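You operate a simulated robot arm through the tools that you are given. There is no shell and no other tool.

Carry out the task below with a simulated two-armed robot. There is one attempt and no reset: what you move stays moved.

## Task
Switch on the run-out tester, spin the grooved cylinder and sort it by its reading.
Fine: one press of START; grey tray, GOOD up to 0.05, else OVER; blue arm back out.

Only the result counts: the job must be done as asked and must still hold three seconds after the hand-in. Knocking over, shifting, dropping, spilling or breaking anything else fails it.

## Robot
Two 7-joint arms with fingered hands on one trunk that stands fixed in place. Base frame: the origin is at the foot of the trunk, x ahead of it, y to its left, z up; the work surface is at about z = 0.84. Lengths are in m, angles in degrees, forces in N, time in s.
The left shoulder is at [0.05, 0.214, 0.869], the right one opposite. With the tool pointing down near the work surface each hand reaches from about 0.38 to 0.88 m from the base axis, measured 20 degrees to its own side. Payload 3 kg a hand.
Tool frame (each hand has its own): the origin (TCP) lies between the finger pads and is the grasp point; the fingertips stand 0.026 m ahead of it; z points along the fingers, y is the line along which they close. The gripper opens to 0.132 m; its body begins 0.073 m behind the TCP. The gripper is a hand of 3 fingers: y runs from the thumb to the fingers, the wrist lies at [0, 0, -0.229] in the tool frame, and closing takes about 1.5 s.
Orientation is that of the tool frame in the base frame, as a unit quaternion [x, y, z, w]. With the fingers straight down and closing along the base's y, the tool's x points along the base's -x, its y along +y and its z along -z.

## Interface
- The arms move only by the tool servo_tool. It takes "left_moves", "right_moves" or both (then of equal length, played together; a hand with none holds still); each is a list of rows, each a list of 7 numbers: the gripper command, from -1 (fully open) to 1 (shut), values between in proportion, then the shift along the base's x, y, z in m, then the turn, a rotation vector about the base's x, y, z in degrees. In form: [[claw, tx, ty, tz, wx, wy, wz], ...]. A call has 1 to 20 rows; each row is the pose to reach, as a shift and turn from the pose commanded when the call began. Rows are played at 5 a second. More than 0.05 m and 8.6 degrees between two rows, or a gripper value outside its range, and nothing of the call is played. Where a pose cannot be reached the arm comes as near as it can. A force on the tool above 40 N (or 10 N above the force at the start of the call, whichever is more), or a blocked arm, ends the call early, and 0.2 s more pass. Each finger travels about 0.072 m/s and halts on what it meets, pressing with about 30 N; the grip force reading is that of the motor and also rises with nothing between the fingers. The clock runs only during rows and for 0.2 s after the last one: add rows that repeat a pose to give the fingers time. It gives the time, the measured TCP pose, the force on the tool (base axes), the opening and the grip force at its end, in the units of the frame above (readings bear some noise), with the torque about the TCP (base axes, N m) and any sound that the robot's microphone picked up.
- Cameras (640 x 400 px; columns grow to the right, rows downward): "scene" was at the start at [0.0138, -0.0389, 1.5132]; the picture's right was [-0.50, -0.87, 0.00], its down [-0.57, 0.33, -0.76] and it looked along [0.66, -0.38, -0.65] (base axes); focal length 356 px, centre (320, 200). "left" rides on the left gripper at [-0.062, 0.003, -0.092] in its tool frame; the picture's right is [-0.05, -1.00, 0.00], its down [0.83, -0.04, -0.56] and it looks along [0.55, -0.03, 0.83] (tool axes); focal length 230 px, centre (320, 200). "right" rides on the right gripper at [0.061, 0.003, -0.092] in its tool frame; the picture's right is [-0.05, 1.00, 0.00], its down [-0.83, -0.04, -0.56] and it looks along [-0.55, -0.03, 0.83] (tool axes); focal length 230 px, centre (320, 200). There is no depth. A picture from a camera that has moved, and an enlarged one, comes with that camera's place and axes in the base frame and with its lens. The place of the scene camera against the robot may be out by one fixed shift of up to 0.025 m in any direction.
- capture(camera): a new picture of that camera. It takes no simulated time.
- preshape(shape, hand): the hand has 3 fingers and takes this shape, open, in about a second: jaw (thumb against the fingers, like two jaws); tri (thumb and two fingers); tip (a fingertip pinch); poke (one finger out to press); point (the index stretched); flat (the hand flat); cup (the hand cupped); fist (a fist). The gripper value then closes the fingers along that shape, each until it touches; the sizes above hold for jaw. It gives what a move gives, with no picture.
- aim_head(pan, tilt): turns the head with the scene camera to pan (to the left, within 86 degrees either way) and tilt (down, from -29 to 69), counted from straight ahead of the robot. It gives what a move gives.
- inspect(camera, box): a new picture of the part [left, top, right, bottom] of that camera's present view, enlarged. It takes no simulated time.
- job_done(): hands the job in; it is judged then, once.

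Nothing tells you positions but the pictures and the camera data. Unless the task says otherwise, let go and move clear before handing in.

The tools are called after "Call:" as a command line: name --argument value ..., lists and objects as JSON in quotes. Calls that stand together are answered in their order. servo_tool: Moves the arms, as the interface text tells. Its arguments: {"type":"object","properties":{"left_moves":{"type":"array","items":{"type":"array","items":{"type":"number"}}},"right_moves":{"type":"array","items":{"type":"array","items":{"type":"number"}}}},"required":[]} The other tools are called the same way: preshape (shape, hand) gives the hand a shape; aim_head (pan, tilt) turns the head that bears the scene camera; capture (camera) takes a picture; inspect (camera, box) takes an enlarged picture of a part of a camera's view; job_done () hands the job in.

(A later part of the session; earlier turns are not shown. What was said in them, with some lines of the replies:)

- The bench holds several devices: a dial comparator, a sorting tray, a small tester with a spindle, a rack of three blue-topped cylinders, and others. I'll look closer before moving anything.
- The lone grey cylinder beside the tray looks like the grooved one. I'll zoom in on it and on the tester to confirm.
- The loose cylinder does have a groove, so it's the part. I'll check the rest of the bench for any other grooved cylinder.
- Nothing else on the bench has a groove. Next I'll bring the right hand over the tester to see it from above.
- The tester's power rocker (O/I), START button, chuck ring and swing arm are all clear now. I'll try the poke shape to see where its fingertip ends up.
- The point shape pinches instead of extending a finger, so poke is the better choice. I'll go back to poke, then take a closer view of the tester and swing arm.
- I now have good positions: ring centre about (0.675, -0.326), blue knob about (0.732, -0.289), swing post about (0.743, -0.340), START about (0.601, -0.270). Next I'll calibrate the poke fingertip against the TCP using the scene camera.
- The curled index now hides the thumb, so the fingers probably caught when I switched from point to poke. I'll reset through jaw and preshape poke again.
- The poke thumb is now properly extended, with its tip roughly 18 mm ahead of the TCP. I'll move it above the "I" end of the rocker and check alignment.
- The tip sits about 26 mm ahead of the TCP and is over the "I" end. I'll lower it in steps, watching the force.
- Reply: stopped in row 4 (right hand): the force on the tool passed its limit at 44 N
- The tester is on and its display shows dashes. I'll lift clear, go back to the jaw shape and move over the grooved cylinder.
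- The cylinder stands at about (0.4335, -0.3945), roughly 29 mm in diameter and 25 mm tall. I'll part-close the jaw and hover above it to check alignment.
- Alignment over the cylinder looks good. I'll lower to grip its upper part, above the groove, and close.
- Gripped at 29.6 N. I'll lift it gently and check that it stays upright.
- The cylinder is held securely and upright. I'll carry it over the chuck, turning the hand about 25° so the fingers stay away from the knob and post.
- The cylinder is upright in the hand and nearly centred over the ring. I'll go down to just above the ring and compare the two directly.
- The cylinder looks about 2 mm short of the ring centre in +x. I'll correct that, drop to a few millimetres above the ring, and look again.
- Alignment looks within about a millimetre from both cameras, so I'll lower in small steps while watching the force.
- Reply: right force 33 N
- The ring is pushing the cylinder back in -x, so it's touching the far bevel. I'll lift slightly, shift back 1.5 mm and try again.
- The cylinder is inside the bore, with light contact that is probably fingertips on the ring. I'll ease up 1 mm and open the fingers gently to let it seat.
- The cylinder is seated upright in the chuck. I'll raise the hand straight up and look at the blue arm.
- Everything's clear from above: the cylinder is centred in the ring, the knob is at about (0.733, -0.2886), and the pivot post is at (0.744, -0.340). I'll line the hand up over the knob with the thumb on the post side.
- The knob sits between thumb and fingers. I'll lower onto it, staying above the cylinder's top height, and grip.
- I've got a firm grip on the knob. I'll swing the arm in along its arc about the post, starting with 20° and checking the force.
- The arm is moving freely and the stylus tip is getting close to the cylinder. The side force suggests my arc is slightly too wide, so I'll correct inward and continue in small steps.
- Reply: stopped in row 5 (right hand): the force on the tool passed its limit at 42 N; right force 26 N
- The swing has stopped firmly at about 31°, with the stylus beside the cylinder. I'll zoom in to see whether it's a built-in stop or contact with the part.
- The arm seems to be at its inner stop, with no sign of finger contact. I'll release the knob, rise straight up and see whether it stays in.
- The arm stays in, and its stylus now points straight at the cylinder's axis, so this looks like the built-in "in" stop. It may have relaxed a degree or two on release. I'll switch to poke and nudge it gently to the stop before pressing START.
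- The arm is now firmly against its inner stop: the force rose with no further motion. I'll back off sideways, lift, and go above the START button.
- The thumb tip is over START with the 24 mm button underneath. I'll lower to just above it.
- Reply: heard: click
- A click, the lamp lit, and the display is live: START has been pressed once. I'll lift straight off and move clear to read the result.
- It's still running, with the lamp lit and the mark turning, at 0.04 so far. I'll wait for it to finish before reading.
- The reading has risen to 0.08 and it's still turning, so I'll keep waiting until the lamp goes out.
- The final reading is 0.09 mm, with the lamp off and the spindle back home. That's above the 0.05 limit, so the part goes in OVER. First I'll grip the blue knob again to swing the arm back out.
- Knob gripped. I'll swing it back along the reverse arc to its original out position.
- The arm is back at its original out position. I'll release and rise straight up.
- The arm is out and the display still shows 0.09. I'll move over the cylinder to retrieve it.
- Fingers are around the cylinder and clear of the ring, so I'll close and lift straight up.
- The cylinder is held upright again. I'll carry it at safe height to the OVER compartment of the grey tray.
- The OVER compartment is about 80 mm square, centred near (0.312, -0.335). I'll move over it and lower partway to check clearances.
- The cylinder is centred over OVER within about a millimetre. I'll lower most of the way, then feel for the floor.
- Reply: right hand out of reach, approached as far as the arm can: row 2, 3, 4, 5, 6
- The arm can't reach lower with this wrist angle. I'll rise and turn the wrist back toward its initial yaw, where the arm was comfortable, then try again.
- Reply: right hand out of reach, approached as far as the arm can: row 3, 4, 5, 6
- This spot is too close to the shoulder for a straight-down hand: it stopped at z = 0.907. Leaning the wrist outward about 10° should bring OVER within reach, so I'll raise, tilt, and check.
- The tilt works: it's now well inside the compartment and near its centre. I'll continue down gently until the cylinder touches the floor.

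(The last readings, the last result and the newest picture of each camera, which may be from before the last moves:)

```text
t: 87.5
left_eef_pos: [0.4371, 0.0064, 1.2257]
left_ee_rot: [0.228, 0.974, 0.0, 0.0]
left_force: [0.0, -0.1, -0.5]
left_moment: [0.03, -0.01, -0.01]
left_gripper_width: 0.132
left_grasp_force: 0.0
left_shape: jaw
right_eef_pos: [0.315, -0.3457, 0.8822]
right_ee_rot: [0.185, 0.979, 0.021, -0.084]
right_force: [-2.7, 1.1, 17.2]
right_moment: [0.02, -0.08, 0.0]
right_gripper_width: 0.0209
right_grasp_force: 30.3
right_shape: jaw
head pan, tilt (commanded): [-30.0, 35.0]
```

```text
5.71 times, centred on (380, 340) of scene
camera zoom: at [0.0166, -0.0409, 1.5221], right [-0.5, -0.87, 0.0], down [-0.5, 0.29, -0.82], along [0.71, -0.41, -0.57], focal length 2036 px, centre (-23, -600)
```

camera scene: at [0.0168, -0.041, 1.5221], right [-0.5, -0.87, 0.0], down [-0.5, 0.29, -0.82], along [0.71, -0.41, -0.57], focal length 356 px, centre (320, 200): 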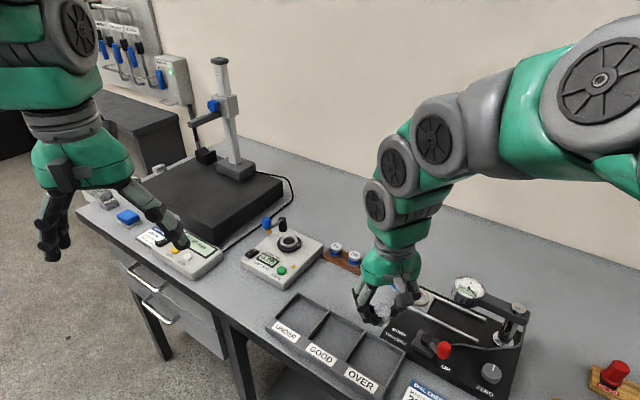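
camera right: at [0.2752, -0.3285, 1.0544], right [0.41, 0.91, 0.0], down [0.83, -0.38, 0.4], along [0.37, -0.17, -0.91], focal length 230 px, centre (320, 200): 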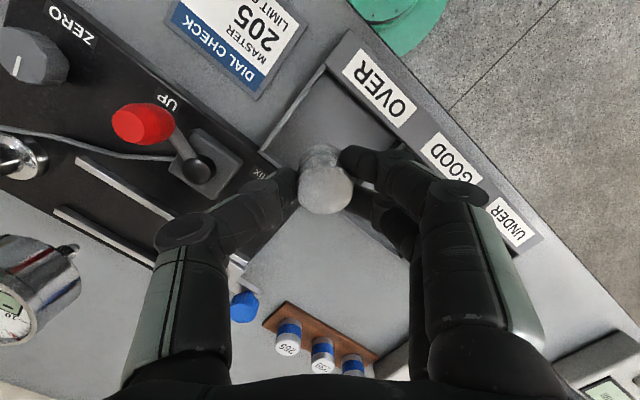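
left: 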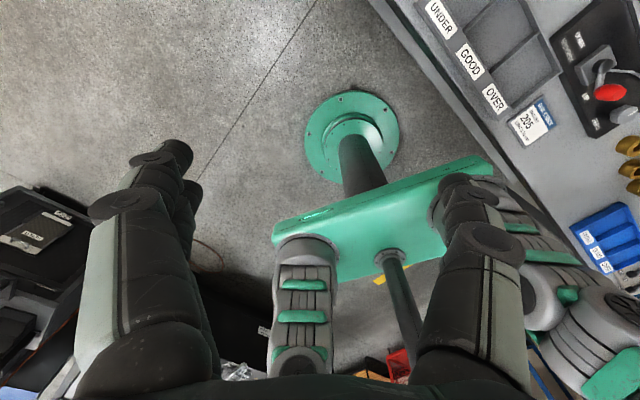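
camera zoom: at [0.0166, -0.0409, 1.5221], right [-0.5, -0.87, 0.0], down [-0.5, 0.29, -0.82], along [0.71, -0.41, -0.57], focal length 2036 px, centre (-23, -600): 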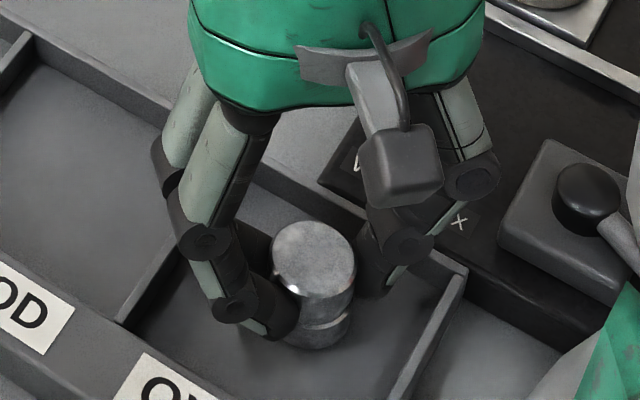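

The cylinder is touching the floor. I'll ease off slightly and open the fingers just enough for it to settle on its base.

Call:
servo_tool --right_moves '[[1, 0, 0, 0.001, 0, 0, 0], [0.72, 0, 0, 0.001, 0, 0, 0], [0.68, 0, 0, 0.001, 0, 0, 0], [0.64, 0, 0, 0.001, 0, 0, 0], [0.6, 0, 0, 0.001, 0, 0, 0], [0.56, 0, 0, 0.001, 0, 0, 0], [0.56, 0, 0, 0.001, 0, 0, 0]]'

Call:
inspect --camera "scene" --box '[340, 305, 420, 375]'

Call:
inspect --camera "right" --box '[220, 30, 440, 230]'

```text
t: 89.1
left_eef_pos: [0.4358, 0.0068, 1.224]
left_ee_rot: [0.228, 0.974, 0.0, 0.0]
left_force: [0.5, 0.0, 0.6]
left_moment: [0.0, 0.03, 0.01]
left_gripper_width: 0.1321
left_grasp_force: 0.0
left_shape: jaw
right_eef_pos: [0.3159, -0.3453, 0.8828]
right_ee_rot: [0.185, 0.979, 0.02, -0.084]
right_force: [0.6, -0.5, 0.0]
right_moment: [-0.03, 0.02, 0.03]
right_gripper_width: 0.0286
right_grasp_force: 0.1
right_shape: jaw
head pan, tilt (commanded): [-30.0, 35.0]
```

```text
5.71 times, centred on (380, 340) of scene
camera zoom: at [0.0168, -0.041, 1.5221], right [-0.5, -0.87, 0.0], down [-0.5, 0.29, -0.82], along [0.71, -0.41, -0.57], focal length 2036 px, centre (-23, -600)
```

zoom: 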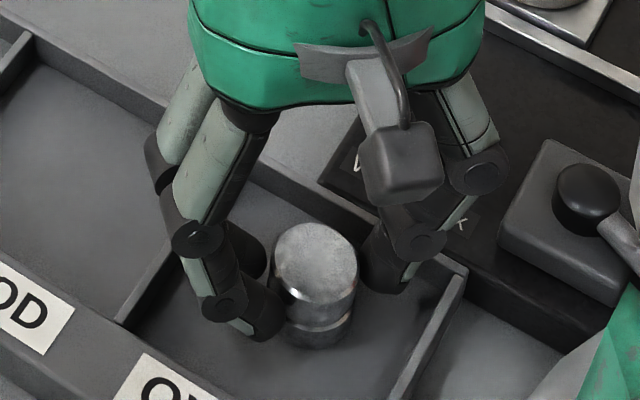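

```text
2.00 times, centred on (330, 130) of right
camera zoom: at [0.2752, -0.3276, 0.9833], right [0.41, 0.91, 0.0], down [0.83, -0.38, 0.4], along [0.37, -0.17, -0.91], focal length 460 px, centre (300, 340)
```

zoom: 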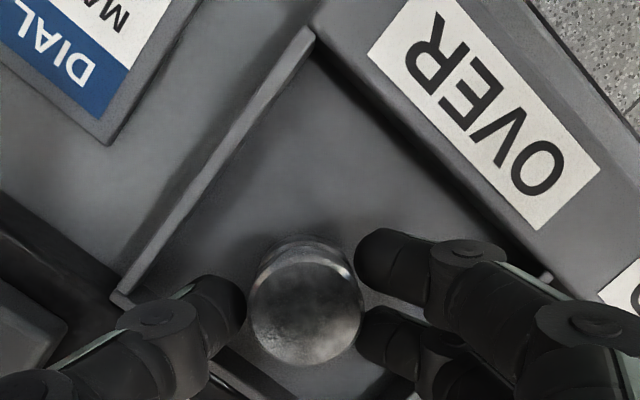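

The cylinder is standing upright in OVER with the fingers clear. I'll withdraw straight up and move away.

Call:
servo_tool --right_moves '[[0.56, 0, 0, 0.006, 0, 0, 0], [0.56, 0, 0, 0.014, 0, 0, 0], [0.56, 0, 0, 0.03, 0, 0, 0], [0.56, 0, 0, 0.06, 0, 0, 0], [0.56, 0, 0, 0.1, 0, 0, 0], [0.56, 0, 0, 0.14, 0, 0, 0], [0.4, 0, 0, 0.18, -1.4, -3, 0], [0.2, 0.02, -0.02, 0.21, -2.8, -6, 0], [0.0, 0.05, -0.05, 0.24, -4.2, -9.1, 0], [-0.3, 0.08, -0.09, 0.26, -4.2, -9.1, 0], [-0.6, 0.1, -0.12, 0.27, -4.2, -9.1, 0], [-0.6, 0.1, -0.12, 0.27, -4.2, -9.1, 0]]'

Call:
capture --camera "scene"

Call:
capture --camera "right"

```text
refused: row 9 steps farther than a row can; nothing moved
```

```text
taken
camera scene: at [0.0168, -0.041, 1.5221], right [-0.5, -0.87, 0.0], down [-0.5, 0.29, -0.82], along [0.71, -0.41, -0.57], focal length 356 px, centre (320, 200)
```

scene: 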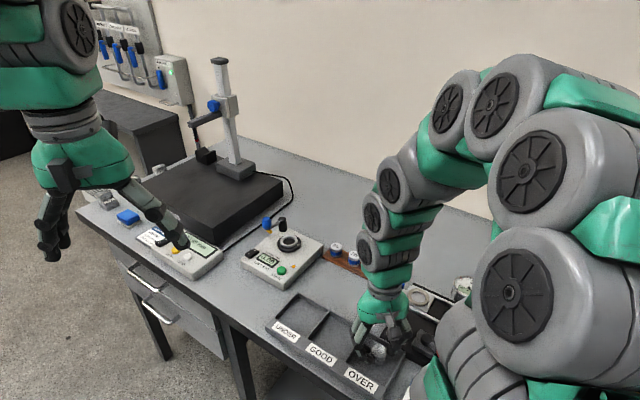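

```text
taken
camera right: at [0.2752, -0.3276, 0.9833], right [0.41, 0.91, 0.0], down [0.83, -0.38, 0.4], along [0.37, -0.17, -0.91], focal length 230 px, centre (320, 200)
```

right: 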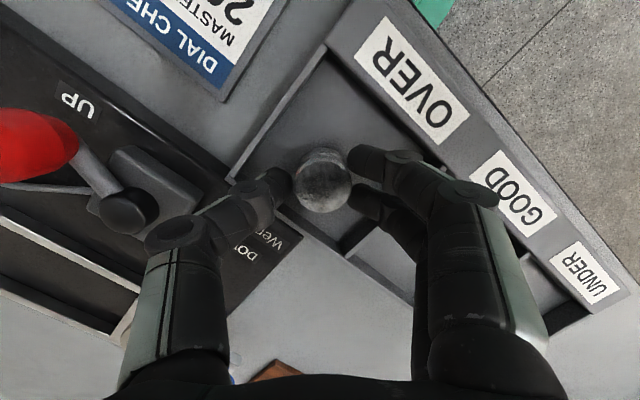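

The call was refused because one row stepped too far, so nothing moved. I'll withdraw again with smaller steps.

Call:
servo_tool --right_moves '[[0.56, 0, 0, 0.006, 0, 0, 0], [0.56, 0, 0, 0.014, 0, 0, 0], [0.56, 0, 0, 0.03, 0, 0, 0], [0.56, 0, 0, 0.06, 0, 0, 0], [0.56, 0, 0, 0.1, 0, 0, 0], [0.56, 0, 0, 0.14, 0, 0, 0], [0.56, 0, 0, 0.17, 0, 0, 0], [0.56, 0, 0, 0.17, 0, 0, 0]]'

Call:
inspect --camera "scene" --box '[250, 250, 430, 390]'

Call:
capture --camera "right"

```text
t: 90.9
left_eef_pos: [0.4357, 0.0069, 1.2265]
left_ee_rot: [0.229, 0.973, 0.0, 0.0]
left_force: [-0.8, -0.8, -0.5]
left_moment: [0.04, 0.03, -0.01]
left_gripper_width: 0.1318
left_grasp_force: 0.1
left_shape: jaw
right_eef_pos: [0.318, -0.3445, 1.0519]
right_ee_rot: [0.185, 0.979, 0.021, -0.083]
right_force: [0.3, -0.5, 0.3]
right_moment: [-0.03, -0.01, 0.03]
right_gripper_width: 0.0285
right_grasp_force: 0.1
right_shape: jaw
head pan, tilt (commanded): [-30.0, 35.0]
```

```text
2.86 times, centred on (340, 320) of scene
camera zoom: at [0.0168, -0.041, 1.5221], right [-0.5, -0.87, 0.0], down [-0.5, 0.29, -0.82], along [0.71, -0.41, -0.57], focal length 1018 px, centre (263, -143)
```

zoom: 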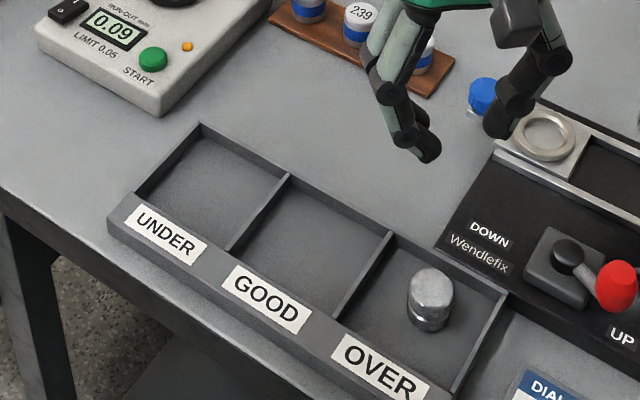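

```text
taken
camera right: at [0.276, -0.3275, 1.1531], right [0.41, 0.91, 0.0], down [0.83, -0.38, 0.41], along [0.37, -0.17, -0.91], focal length 230 px, centre (320, 200)
```

right: 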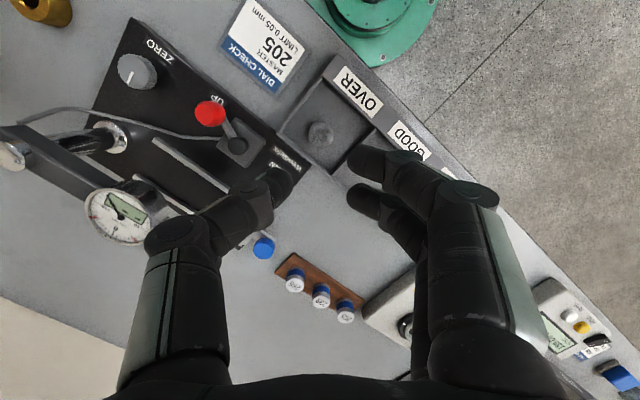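

The cylinder stands in OVER. I'll move the hand back to roughly its starting place and do a final check of the whole scene.

Call:
servo_tool --right_moves '[[0.4, 0.01, -0.01, 0.03, -1.4, -3, 0], [0.2, 0.03, -0.03, 0.06, -2.8, -6, 0], [0.0, 0.05, -0.055, 0.09, -4.2, -9.1, 0], [-0.3, 0.075, -0.085, 0.105, -4.2, -9.1, 0], [-0.6, 0.1, -0.115, 0.11, -4.2, -9.1, 0], [-0.6, 0.1, -0.115, 0.11, -4.2, -9.1, 0]]'

Call:
capture --camera "scene"

Call:
inspect --camera "scene" --box '[220, 190, 340, 300]'

Call:
capture --camera "right"

```text
t: 92.3
left_eef_pos: [0.4363, 0.0063, 1.2256]
left_ee_rot: [0.229, 0.974, -0.001, 0.0]
left_force: [-0.4, 0.3, 0.3]
left_moment: [0.01, 0.01, 0.02]
left_gripper_width: 0.1318
left_grasp_force: 0.0
left_shape: jaw
right_eef_pos: [0.4179, -0.4597, 1.1618]
right_ee_rot: [0.187, 0.982, -0.001, 0.001]
right_force: [0.2, 0.6, -0.4]
right_moment: [-0.01, 0.02, 0.01]
right_gripper_width: 0.1056
right_grasp_force: 0.1
right_shape: jaw
head pan, tilt (commanded): [-30.0, 35.0]
```

```text
taken
camera scene: at [0.0168, -0.041, 1.5221], right [-0.5, -0.87, 0.0], down [-0.5, 0.29, -0.82], along [0.71, -0.41, -0.57], focal length 356 px, centre (320, 200)
```

scene: 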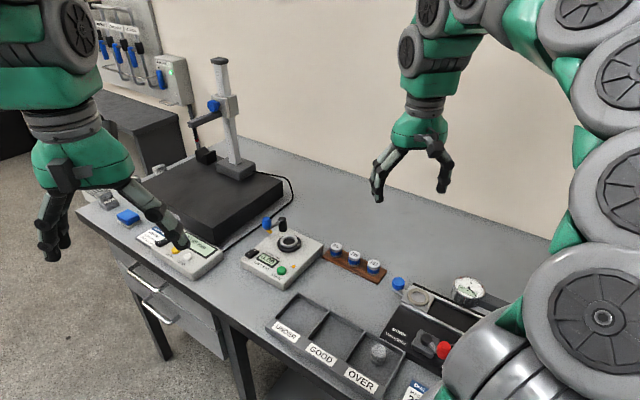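

```text
3.64 times, centred on (280, 245) of scene
camera zoom: at [0.0168, -0.041, 1.5221], right [-0.5, -0.87, 0.0], down [-0.5, 0.29, -0.82], along [0.71, -0.41, -0.57], focal length 1296 px, centre (466, 36)
```

zoom: 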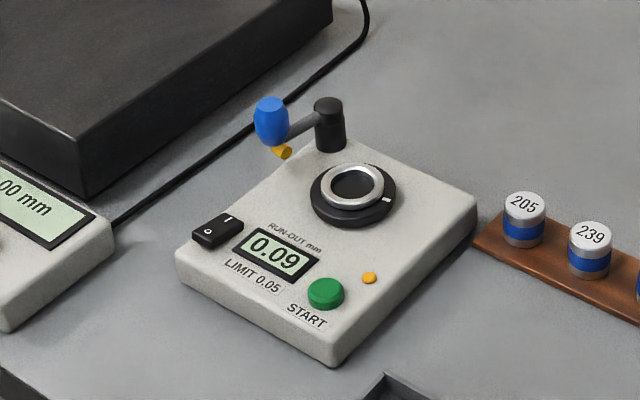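

```text
taken
camera right: at [0.3613, -0.4357, 1.2535], right [0.41, 0.91, 0.0], down [0.76, -0.34, 0.56], along [0.51, -0.23, -0.83], focal length 230 px, centre (320, 200)
```

right: 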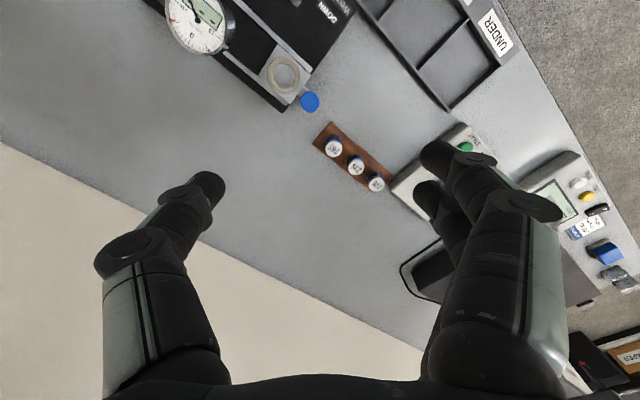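

The tester is on and showing 0.09, and the blue arm is back out. The grooved cylinder stands in OVER of the grey tray, nothing else has moved, and the hands are clear, so I'm handing in.

Call:
job_done

```text
The job is handed in.
```

I switched on the run-out tester and spun the grooved cylinder with one press of START. It read **0.09 mm**, above the 0.05 limit, so I put it in the **OVER** slot of the grey tray.

- **Blue arm:** I swung it in to its stop for the test, then back to its original out position. At the stop, the stylus pointed at the cylinder but looked several millimetres short of touching it. The tester still spun and gave a reading.
- **Cylinder:** it is standing upright in the OVER slot. The right arm couldn't reach that spot pointing straight down, so I tilted the hand about 10°, and the cylinder settled onto its base when I let go.
- **Final state:** the tester is still on and showing 0.09, and both hands are clear. In the final views nothing else on the bench had been moved or knocked over.
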